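You operate a simulated robot arm through the tools that you are given. There is no shell and no other tool. Be economical: measure what you need, move in short steps, check, and stop when the job is done.

Carry out the task below with a simulated robot arm. There is one attempt and no reset: what you move stays moved.

TASK
Turn the grey tall dial to FOUR.
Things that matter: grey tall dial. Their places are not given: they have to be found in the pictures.

It is judged by the outcome, as a careful person would: the job done as asked, and still so three seconds after it is handed in. It fails if anything else is knocked over, pushed out of place, dropped, spilled or broken.

THE ROBOT
A 6-joint arm with a two-finger parallel gripper, fixed in place. Base frame: the origin is at the foot of the arm, x ahead of it, y to its left, z up. Lengths are in mm, angles in rad, forces in N, time in s.
Its first joint turns from -1.152 to 1.152 rad. Payload 2.1 kg.
Tool frame: the origin (TCP) lies between the finger pads and is the grasp point; the fingertips stand 30 mm ahead of it; z points along the fingers, y is the line along which they close. The gripper opens to 94 mm. The fingers are 28 mm wide and 10 mm thick; the gripper's body (50 by 96 mm) begins 55 mm behind the TCP.
Orientation is that of the tool frame in the base frame, as a unit quaternion [x, y, z, w]. With the fingers straight down and closing along the base's y, the tool's x points along the base's -x, its y along +y and its z along -z.

THE INTERFACE
- The arm moves only by the tool apply_moves. Its argument "targets" is one flat list of numbers, 6 for each row, row after row: the shift along the base's x, y, z in mm, then the turn, a rotation vector about the base's x, y, z in rad. In form: [dx, dy, dz, ax, ay, az, dx, dy, dz, ax, ay, az, ...]. A call has 1 to 20 rows; each row shifts and turns the commanded pose from where the row before left it. "fingers" is the opening in per cent of the stroke, from 0 (shut) to 100 (fully open), set as the call begins (left out, the last holds). A row lasts 0.2 s, in which the tool goes at most 50 mm and 0.15 rad; a call with a longer step from one row to the next is refused whole, and so is a gripper value outside its range. A pose out of reach is approached as far as the arm can. The call stops where the force on the tool passes 40 N (or 10 N more than at its start, if that is more) or the arm is blocked; 0.2 s more then pass. The fingers move at their own pace (about 72 mm/s each) and stop on an object; they squeeze with about 42 N. The grip force told is the motor's: it shows also when the fingers shut on nothing. Time passes only in rows, and 0.2 s behind the last, so rows that do not move let the fingers close. It gives the time, the measured TCP pose, the force on the tool (base axes), the opening and the grip force at its end, in the units of the frame above (readings bear some noise).
- Cameras (640 x 400 px; columns grow to the right, rows downward): "scene" is fixed at [62.6, -371.2, 498.6]; the picture's right is [0.74, -0.68, 0.00], its down [-0.30, -0.32, -0.90] and it looks along [0.61, 0.66, -0.44] (base axes); focal length 336 px, centre (320, 200). "wrist" rides on the gripper at [-37, 0, -58] in the tool frame; the picture's right is [0.00, -1.00, 0.00], its down [0.97, 0.00, -0.24] and it looks along [0.24, 0.00, 0.97] (tool axes); focal length 218 px, centre (320, 200).
- capture(camera): a new picture of that camera. No time passes.
- probe_pixels(camera, pixels): for up to 12 pixels [column, row] of the newest picture of that camera ("zoom" is the newest enlarged one), the place [x, y, z] in the base frame of the surface seen there, good to about 2 mm. No time passes.
- close_up(camera, box): a new picture of the part [left, top, right, bottom] of that camera's present view, enlarged. No time passes.
- job_done(): hands the job in; it is judged then, once.

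Work in short steps. Measure before you move; look again where a grasp or a placing could have gone wrong, and mend it. You have 60 turns and 30 pictures in all, the two below and enlarged ones among them. Open the gripper and draw the arm clear of the work before you hand the job in, unless the task says otherwise; then end with one line.

The tools are called after ">>>" by a JSON object that holds its "api" and its "payload". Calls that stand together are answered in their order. apply_moves: Moves the arm, as the interface text tells. Its arguments: {"type":"object","properties":{"targets":{"type":"array","items":{"type":"number"}},"fingers":{"type":"number"}},"required":["targets"]} The other tools are called the same way: capture (camera) takes a picture; probe_pixels (camera, pixels) gives the place of the surface under pixels of a picture; close_up (camera, box) takes an enlarged picture of a part of a camera's view; job_done () hands the job in.

At the start:

```text
time: 0.0
tool_pos: [301.6, 36.5, 325.8]
orientation: [0.0, 1.0, 0.0, 0.0]
force: [0.2, -0.6, 0.4]
gripper_width: 93.8
gripper_force: 0.1
```

scene: 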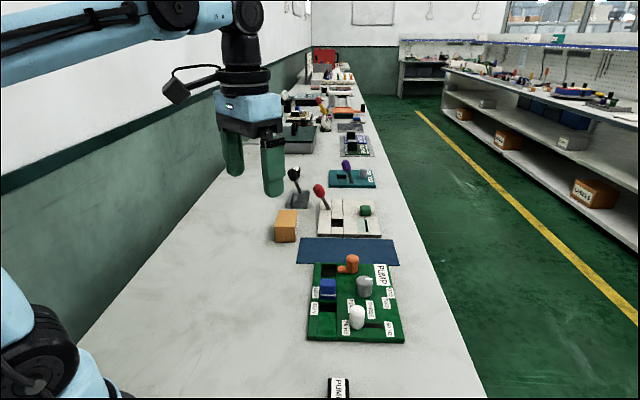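
wrist: 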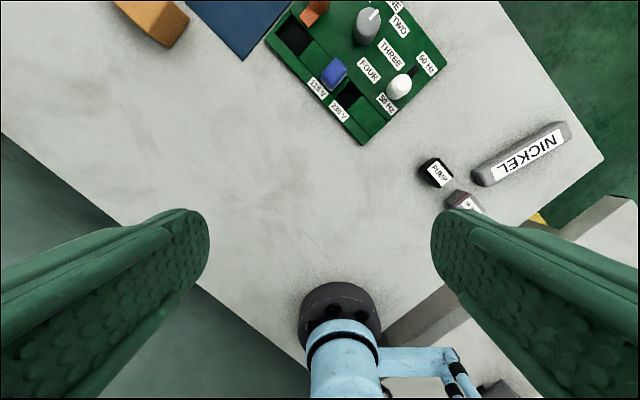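

The grey dial is near scene (365,285) on the green panel; I take close-ups to read it.

>>> {"api": "close_up", "payload": {"camera": "scene", "box": [300, 245, 412, 345]}}

>>> {"api": "close_up", "payload": {"camera": "wrist", "box": [260, 0, 460, 150]}}

```text
4.00 times, centred on (356, 295) of scene
```

zoom: 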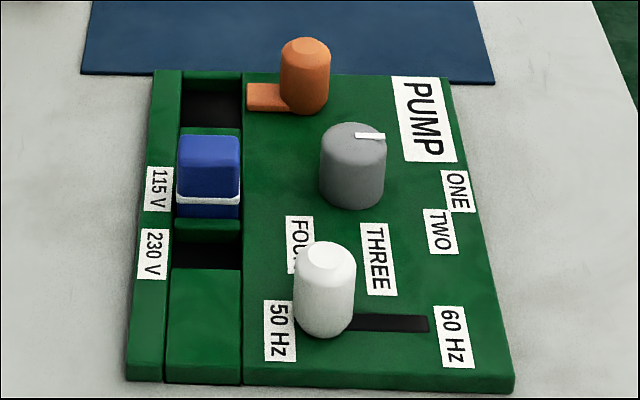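

```text
2.67 times, centred on (360, 75) of wrist
```

zoom: 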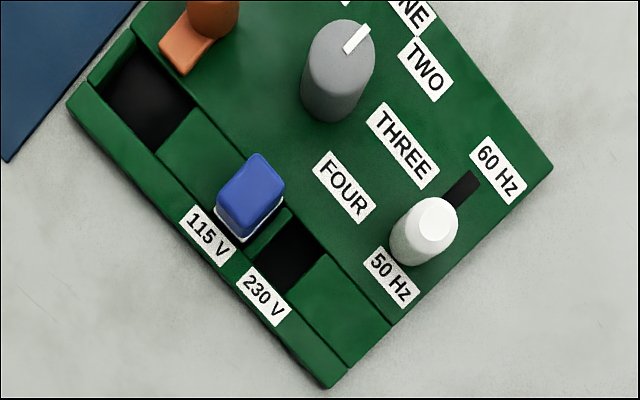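

The pointer is at ONE. I probe the dial top, pointer ends, labels and neighbouring parts in the wrist zoom.

>>> {"api": "probe_pixels", "payload": {"camera": "zoom", "pixels": [[340, 55], [347, 50], [366, 29], [310, 55], [372, 45], [425, 68], [402, 143], [344, 187], [435, 220], [215, 15], [250, 180], [260, 90]]}}

>>> {"api": "capture", "payload": {"camera": "scene"}}

>>> {"api": "probe_pixels", "payload": {"camera": "scene", "pixels": [[362, 280], [365, 279], [371, 279], [365, 290], [383, 292], [387, 303], [371, 309], [352, 304], [357, 309], [352, 257], [366, 276], [328, 282]]}}

```text
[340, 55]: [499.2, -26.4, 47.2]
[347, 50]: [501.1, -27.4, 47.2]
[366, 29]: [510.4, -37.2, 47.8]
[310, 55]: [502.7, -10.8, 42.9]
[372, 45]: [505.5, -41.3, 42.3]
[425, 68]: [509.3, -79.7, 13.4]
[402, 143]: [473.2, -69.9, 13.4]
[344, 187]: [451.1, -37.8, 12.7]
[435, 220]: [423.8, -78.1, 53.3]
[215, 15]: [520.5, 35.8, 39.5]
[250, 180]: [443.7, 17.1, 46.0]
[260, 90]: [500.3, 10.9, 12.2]
```

```text
25 pictures are left
```

scene: 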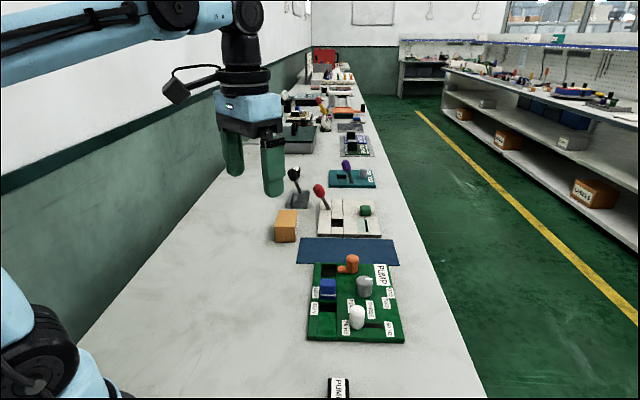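

```text
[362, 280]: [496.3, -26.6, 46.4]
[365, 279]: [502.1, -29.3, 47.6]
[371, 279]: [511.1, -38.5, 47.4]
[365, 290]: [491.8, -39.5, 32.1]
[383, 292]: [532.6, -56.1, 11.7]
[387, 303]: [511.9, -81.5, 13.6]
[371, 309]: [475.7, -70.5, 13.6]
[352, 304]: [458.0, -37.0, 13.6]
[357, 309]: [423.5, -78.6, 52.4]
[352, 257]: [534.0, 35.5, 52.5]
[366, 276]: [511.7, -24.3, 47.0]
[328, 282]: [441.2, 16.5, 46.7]
```

Pointer, label, and dial centre (~501,-27) are consistent. I move above the dial for a precise look.

>>> {"api": "apply_moves", "payload": {"targets": [24.9, -7.9, -12, 0, 0, 0, 24.9, -7.9, -12, 0, 0, 0, 24.9, -7.9, -12, 0, 0, 0, 24.9, -7.9, -12, 0, 0, 0, 24.9, -7.9, -12, 0, 0, 0, 24.9, -7.9, -12, 0, 0, 0, 24.9, -7.9, -12, 0, 0, 0, 24.9, -7.9, -12, 0, 0, 0, 0, 0, 0, 0, 0, 0]}}

>>> {"api": "close_up", "payload": {"camera": "wrist", "box": [200, 50, 480, 225]}}

>>> {"api": "capture", "payload": {"camera": "scene"}}

```text
time: 2.0
tool_pos: [501.5, -26.0, 228.1]
orientation: [-0.001, 1.0, 0.0, 0.001]
force: [0.2, 0.5, -0.6]
gripper_width: 94.0
gripper_force: 0.0
```

```text
2.29 times, centred on (340, 138) of wrist
```

zoom: 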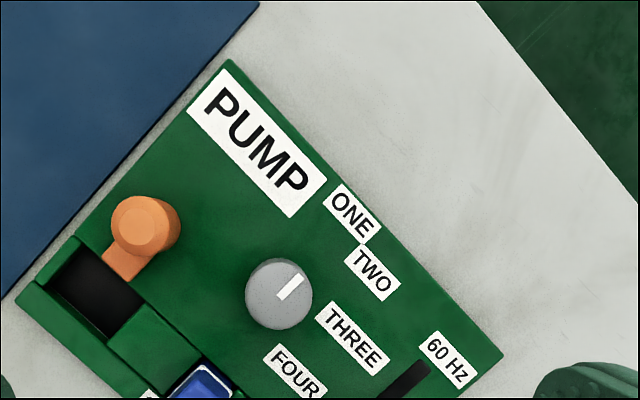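

```text
23 pictures are left
```

scene: 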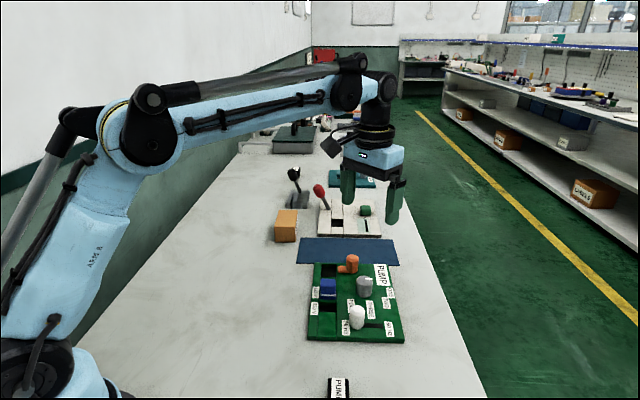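

Dial top appears at zoom (279,290). Probe rim points, pointer ends, labels, bench.

>>> {"api": "probe_pixels", "payload": {"camera": "zoom", "pixels": [[249, 290], [309, 292], [279, 262], [279, 318], [280, 298], [300, 277], [352, 215], [373, 272], [352, 338], [295, 372], [560, 220], [145, 230]]}}

>>> {"api": "capture", "payload": {"camera": "wrist"}}

```text
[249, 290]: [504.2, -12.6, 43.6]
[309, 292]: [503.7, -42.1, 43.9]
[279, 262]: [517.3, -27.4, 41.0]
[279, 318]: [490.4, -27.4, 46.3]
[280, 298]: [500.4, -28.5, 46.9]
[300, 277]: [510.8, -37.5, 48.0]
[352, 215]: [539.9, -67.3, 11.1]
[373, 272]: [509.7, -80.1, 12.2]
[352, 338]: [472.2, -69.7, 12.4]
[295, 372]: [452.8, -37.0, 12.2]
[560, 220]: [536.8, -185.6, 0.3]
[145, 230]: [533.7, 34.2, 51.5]
```

```text
22 pictures are left
```

wrist: 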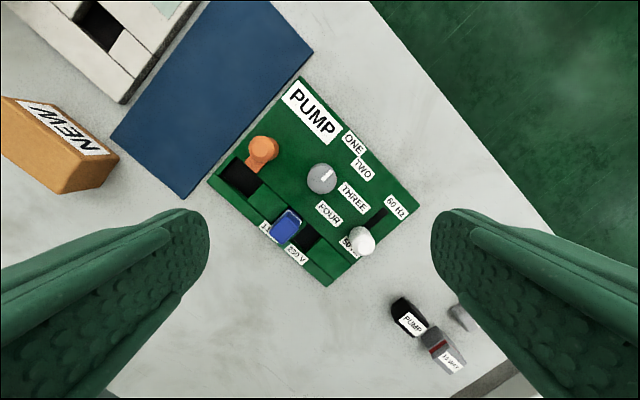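

The bench probes at z≈0, whereas the text says 35; I check the probe's offset on my own fingertips (scene (393,222), (348,200)).

>>> {"api": "probe_pixels", "payload": {"camera": "scene", "pixels": [[393, 221], [348, 200], [392, 215], [348, 195], [395, 190], [375, 155], [285, 340], [430, 330], [345, 390]]}}

>>> {"api": "close_up", "payload": {"camera": "scene", "box": [320, 130, 432, 230]}}

```text
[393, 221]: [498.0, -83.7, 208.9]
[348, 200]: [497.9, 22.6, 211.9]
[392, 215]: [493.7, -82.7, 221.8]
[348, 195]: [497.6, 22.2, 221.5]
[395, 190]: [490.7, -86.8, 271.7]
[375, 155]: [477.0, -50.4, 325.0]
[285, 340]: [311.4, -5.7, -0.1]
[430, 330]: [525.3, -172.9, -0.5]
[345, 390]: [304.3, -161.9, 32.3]
```

```text
4.00 times, centred on (376, 180) of scene
```

zoom: 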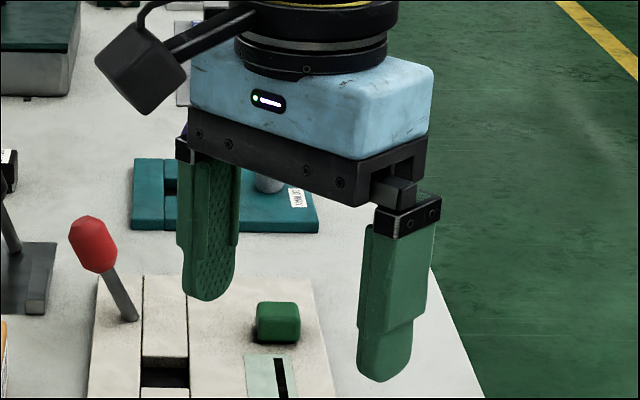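

Fingertips read ~200 against an expected 198, so the probe frame is trustworthy (bench ≈0, panel 12, dial 12–47). I partially close to ~54 mm, pre-turn +1.05 rad and come down to just above the dial.

>>> {"api": "apply_moves", "payload": {"targets": [1, -1.4, 0, 0, 0, 0.15, 0, 0, 0, 0, 0, 0.15, 0, 0, -20, 0, 0, 0.15, 0, 0, -20, 0, 0, 0.15, 0, 0, -20, 0, 0, 0.15, 0, 0, -20, 0, 0, 0.15, 0, 0, -20, 0, 0, 0.15, 0, 0, -20, 0, 0, 0, 0, 0, -20, 0, 0, 0, 0, 0, 0, 0, 0, 0], "fingers": 58}}

>>> {"api": "capture", "payload": {"camera": "wrist"}}

>>> {"api": "close_up", "payload": {"camera": "scene", "box": [292, 220, 420, 345]}}

```text
time: 4.2
tool_pos: [501.8, -27.0, 89.3]
orientation: [-0.501, 0.866, 0.001, 0.001]
force: [-1.5, -1.1, -1.1]
gripper_width: 54.6
gripper_force: 0.1
```

```text
20 pictures are left
```

wrist: 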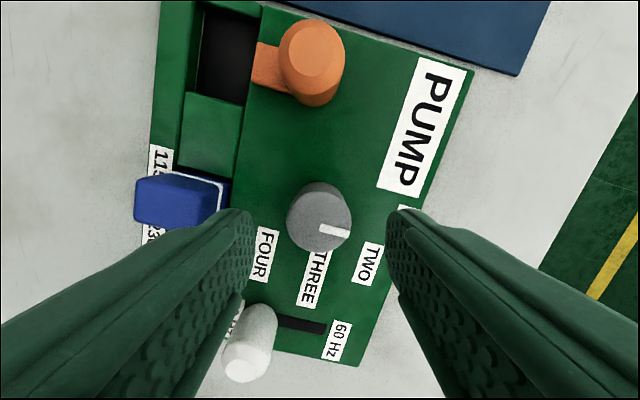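

```text
3.20 times, centred on (356, 282) of scene
```

zoom: 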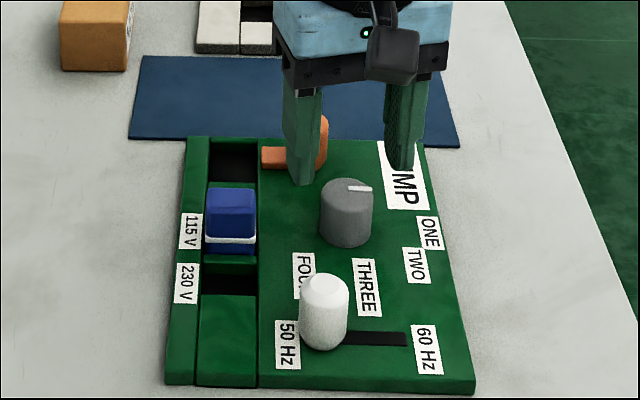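

The dial is centred between the fingers and the lane is clear. Descend 39 mm to TCP z≈50.

>>> {"api": "apply_moves", "payload": {"targets": [0, 0, -13, 0, 0, 0, 0, 0, -13, 0, 0, 0, 0, 0, -12, 0, 0, 0, 0, 0, 0, 0, 0, 0]}}

>>> {"api": "capture", "payload": {"camera": "wrist"}}

```text
time: 5.2
tool_pos: [503.7, -27.6, 49.2]
orientation: [-0.501, 0.866, 0.001, 0.001]
force: [-0.7, -1.1, -0.2]
gripper_width: 54.5
gripper_force: 0.1
```

```text
18 pictures are left
```

wrist: 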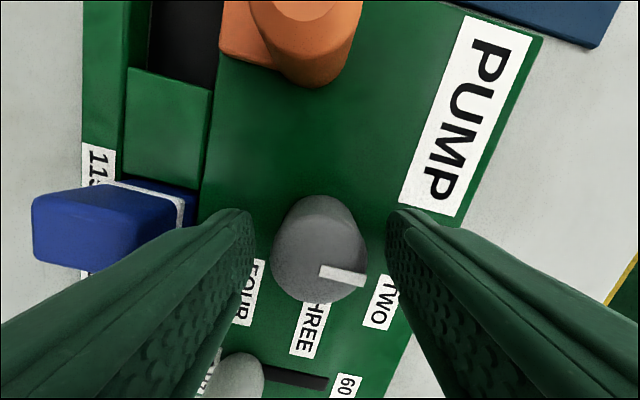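

No contact, dial centred. Close on it.

>>> {"api": "apply_moves", "payload": {"targets": [0, 0, 0, 0, 0, 0, 0, 0, 0, 0, 0, 0, 0, 0, 0, 0, 0, 0], "fingers": 0}}

```text
time: 6.0
tool_pos: [502.8, -27.1, 51.1]
orientation: [-0.501, 0.866, 0.001, 0.001]
force: [-8.1, 2.4, -4.0]
gripper_width: 32.9
gripper_force: 45.1
```

Gripped (32.9 mm). Turn a first −0.45 rad and check.

>>> {"api": "apply_moves", "payload": {"targets": [0, 0, 0, 0, 0, -0.1, 0, 0, 0, 0, 0, -0.1, 0, 0, 0, 0, 0, -0.1, 0, 0, 0, 0, 0, -0.15, 0, 0, 0, 0, 0, 0]}}

>>> {"api": "capture", "payload": {"camera": "wrist"}}

```text
time: 7.2
tool_pos: [503.4, -27.6, 50.9]
orientation: [-0.294, 0.956, -0.001, 0.002]
force: [7.1, 4.0, -20.4]
gripper_width: 32.6
gripper_force: 44.0
```

```text
17 pictures are left
```

wrist: 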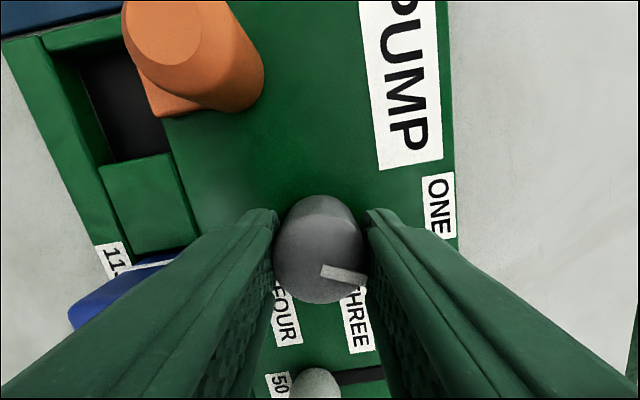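

The dial turns with the gripper (pointer fixed in the wrist view). Continue −0.8 rad.

>>> {"api": "apply_moves", "payload": {"targets": [0, 0, 0, 0, 0, -0.1, 0, 0, 0, 0, 0, -0.1, 0, 0, 0, 0, 0, -0.1, 0, 0, 0, 0, 0, -0.1, 0, 0, 0, 0, 0, -0.1, 0, 0, 0, 0, 0, -0.1, 0, 0, 0, 0, 0, -0.1, 0, 0, 0, 0, 0, -0.1, 0, 0, 0, 0, 0, 0]}}

```text
time: 9.1
tool_pos: [502.3, -28.3, 50.1]
orientation: [0.099, 0.995, 0.0, 0.003]
force: [1.8, -0.5, -5.4]
gripper_width: 32.6
gripper_force: 45.4
stopped in row 9: the force on the tool passed its limit (the readings are from after the stop); the commanded pose is now the measured one
```

All −0.8 rad was executed (yaw now −0.20). Continue −0.6 and look.

>>> {"api": "apply_moves", "payload": {"targets": [0, 0, 0, 0, 0, -0.1, 0, 0, 0, 0, 0, -0.1, 0, 0, 0, 0, 0, -0.1, 0, 0, 0, 0, 0, -0.1, 0, 0, 0, 0, 0, -0.1, 0, 0, 0, 0, 0, -0.1, 0, 0, 0, 0, 0, 0]}}

>>> {"api": "capture", "payload": {"camera": "wrist"}}

>>> {"api": "close_up", "payload": {"camera": "scene", "box": [292, 220, 420, 345]}}

```text
time: 10.7
tool_pos: [502.7, -30.2, 51.5]
orientation: [0.389, 0.921, -0.002, 0.003]
force: [-9.5, -7.8, -9.8]
gripper_width: 32.5
gripper_force: 45.7
```

```text
16 pictures are left
```

wrist: 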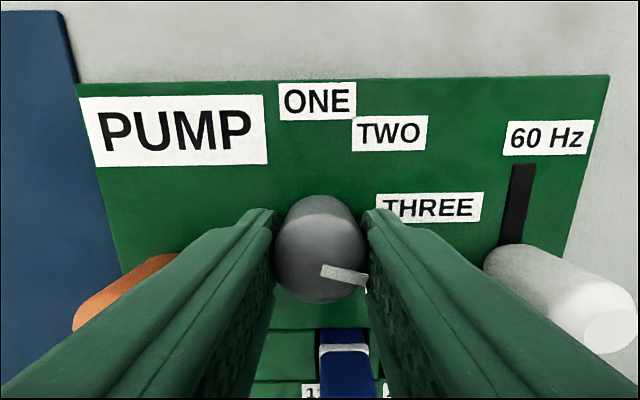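

```text
3.20 times, centred on (356, 282) of scene
```

zoom: 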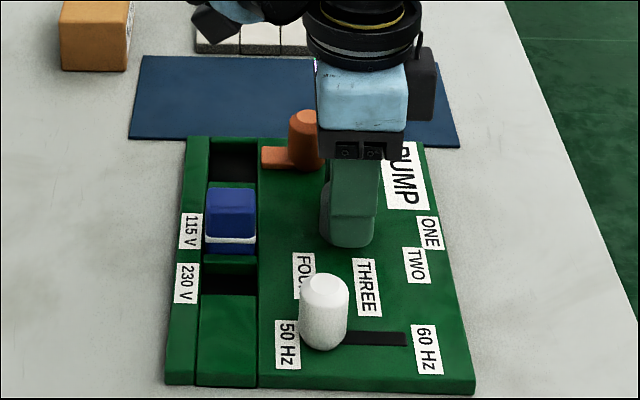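

Turned 1.85 rad so far; ~0.27 rad remains to FOUR.

>>> {"api": "apply_moves", "payload": {"targets": [0, 0.5, 0, 0, 0, -0.09, 0, 0.5, 0, 0, 0, -0.09, 0, 0.5, 0, 0, 0, -0.09, 0, 0, 0, 0, 0, 0, 0, 0, 0, 0, 0, 0]}}

```text
time: 11.9
tool_pos: [502.5, -29.0, 51.6]
orientation: [0.511, 0.86, -0.004, 0.002]
force: [-20.1, -26.3, -13.1]
gripper_width: 32.8
gripper_force: 45.0
```

Yaw is now −1.07 (2.12 rad turned). Release and rise to check.

>>> {"api": "apply_moves", "payload": {"targets": [0, 0, 0, 0, 0, 0, 0, 0, 0, 0, 0, 0, 0, 0, 0, 0, 0, 0], "fingers": 58}}

>>> {"api": "apply_moves", "payload": {"targets": [0, 0, 12, 0, 0, 0, 0, 0, 15, 0, 0, 0, 0, 0, 30, 0, 0, 0, 0, 0, 30, 0, 0, 0.1, 0, 0, 30, 0, 0, 0.15, 0, 0, 30, 0, 0, 0.15, 0, 0, 0, 0, 0, 0.15, 0, 0, 0, 0, 0, 0.15, 0, 0, 0, 0, 0, 0.15, 0, 0, 0, 0, 0, 0.15, 0, 0, 0, 0, 0, 0]}}

>>> {"api": "close_up", "payload": {"camera": "wrist", "box": [200, 50, 480, 225]}}

>>> {"api": "close_up", "payload": {"camera": "scene", "box": [300, 245, 412, 345]}}

```text
time: 12.7
tool_pos: [502.7, -26.5, 52.0]
orientation: [0.51, 0.86, -0.001, 0.002]
force: [0.7, 0.1, 0.4]
gripper_width: 54.3
gripper_force: 0.0
```

```text
time: 15.1
tool_pos: [503.7, -27.6, 196.7]
orientation: [0.034, 0.999, 0.001, 0.003]
force: [0.0, 0.6, -0.2]
gripper_width: 54.5
gripper_force: 0.1
```

```text
2.29 times, centred on (340, 138) of wrist
```

zoom: 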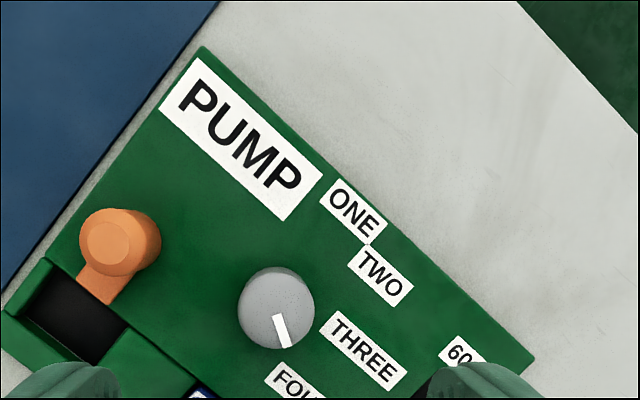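

```text
4.00 times, centred on (356, 295) of scene
```

zoom: 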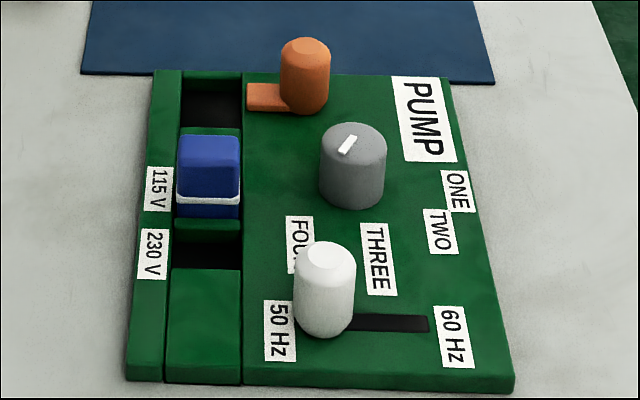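

Measure the pointer direction and the FOUR label.

>>> {"api": "close_up", "payload": {"camera": "wrist", "box": [280, 140, 376, 236]}}

>>> {"api": "close_up", "payload": {"camera": "wrist", "box": [270, 130, 400, 250]}}

```text
4.17 times, centred on (328, 188) of wrist
```

zoom: 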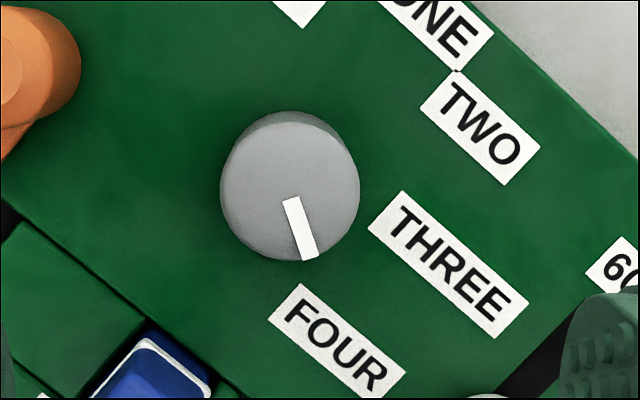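

```text
3.33 times, centred on (335, 190) of wrist
```

zoom: 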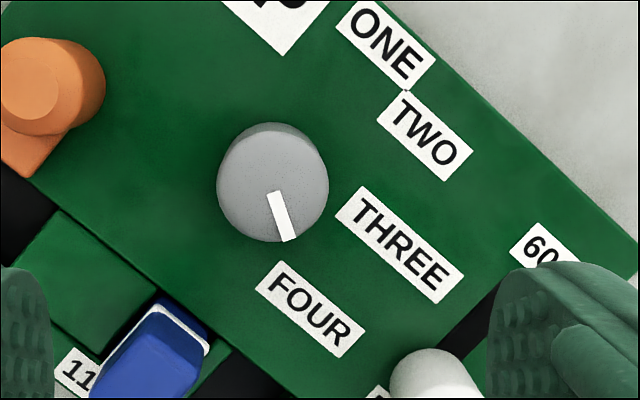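

>>> {"api": "probe_pixels", "payload": {"camera": "zoom", "pixels": [[273, 193], [287, 238], [218, 185], [328, 185], [272, 125], [272, 239], [311, 311], [267, 280], [352, 338], [400, 245], [425, 135], [385, 48]]}}

```text
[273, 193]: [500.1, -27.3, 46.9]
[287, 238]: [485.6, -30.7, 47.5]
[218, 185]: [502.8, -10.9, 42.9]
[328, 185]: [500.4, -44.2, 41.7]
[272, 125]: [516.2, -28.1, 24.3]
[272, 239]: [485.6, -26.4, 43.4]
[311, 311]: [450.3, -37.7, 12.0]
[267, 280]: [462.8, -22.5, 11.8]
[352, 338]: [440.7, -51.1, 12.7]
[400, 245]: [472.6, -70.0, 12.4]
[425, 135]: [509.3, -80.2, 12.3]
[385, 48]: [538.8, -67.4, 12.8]
```

The pointer is at −167 to −168° and the FOUR label is at −168.6°. The labels probe at the same places as before, so the panel hasn't moved. Open fully and back off.

>>> {"api": "apply_moves", "payload": {"targets": [0, 0, 30, 0, 0, 0, -20, 0, 30, 0, 0, 0, -30, 0, 20, 0, 0, 0, -30, 0, 20, 0, 0, 0, 0, 0, 0, 0, 0, 0], "fingers": 100}}

>>> {"api": "close_up", "payload": {"camera": "scene", "box": [292, 220, 420, 345]}}

```text
time: 16.3
tool_pos: [422.1, -27.2, 298.8]
orientation: [0.035, 0.999, 0.0, 0.002]
force: [-0.1, -0.2, -0.2]
gripper_width: 94.0
gripper_force: 0.1
```

```text
3.20 times, centred on (356, 282) of scene
```

zoom: 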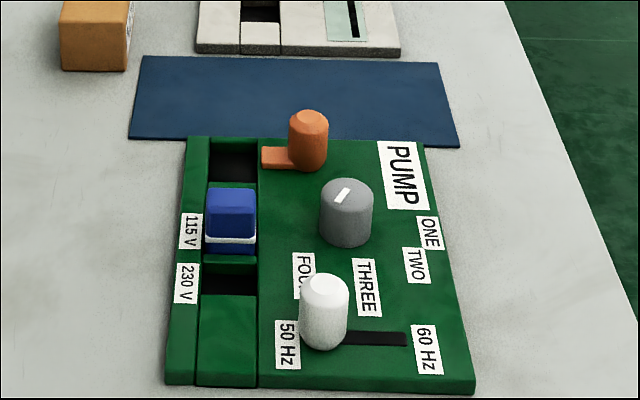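

The dial stays at FOUR, everything else is unmoved, and the arm is clear.

>>> {"api": "job_done", "payload": {}}

```text
The job is handed in.
```

The grey tall dial now points to FOUR, within about 2° of the label; nothing else on the panel moved, and the arm is clear with the gripper open.
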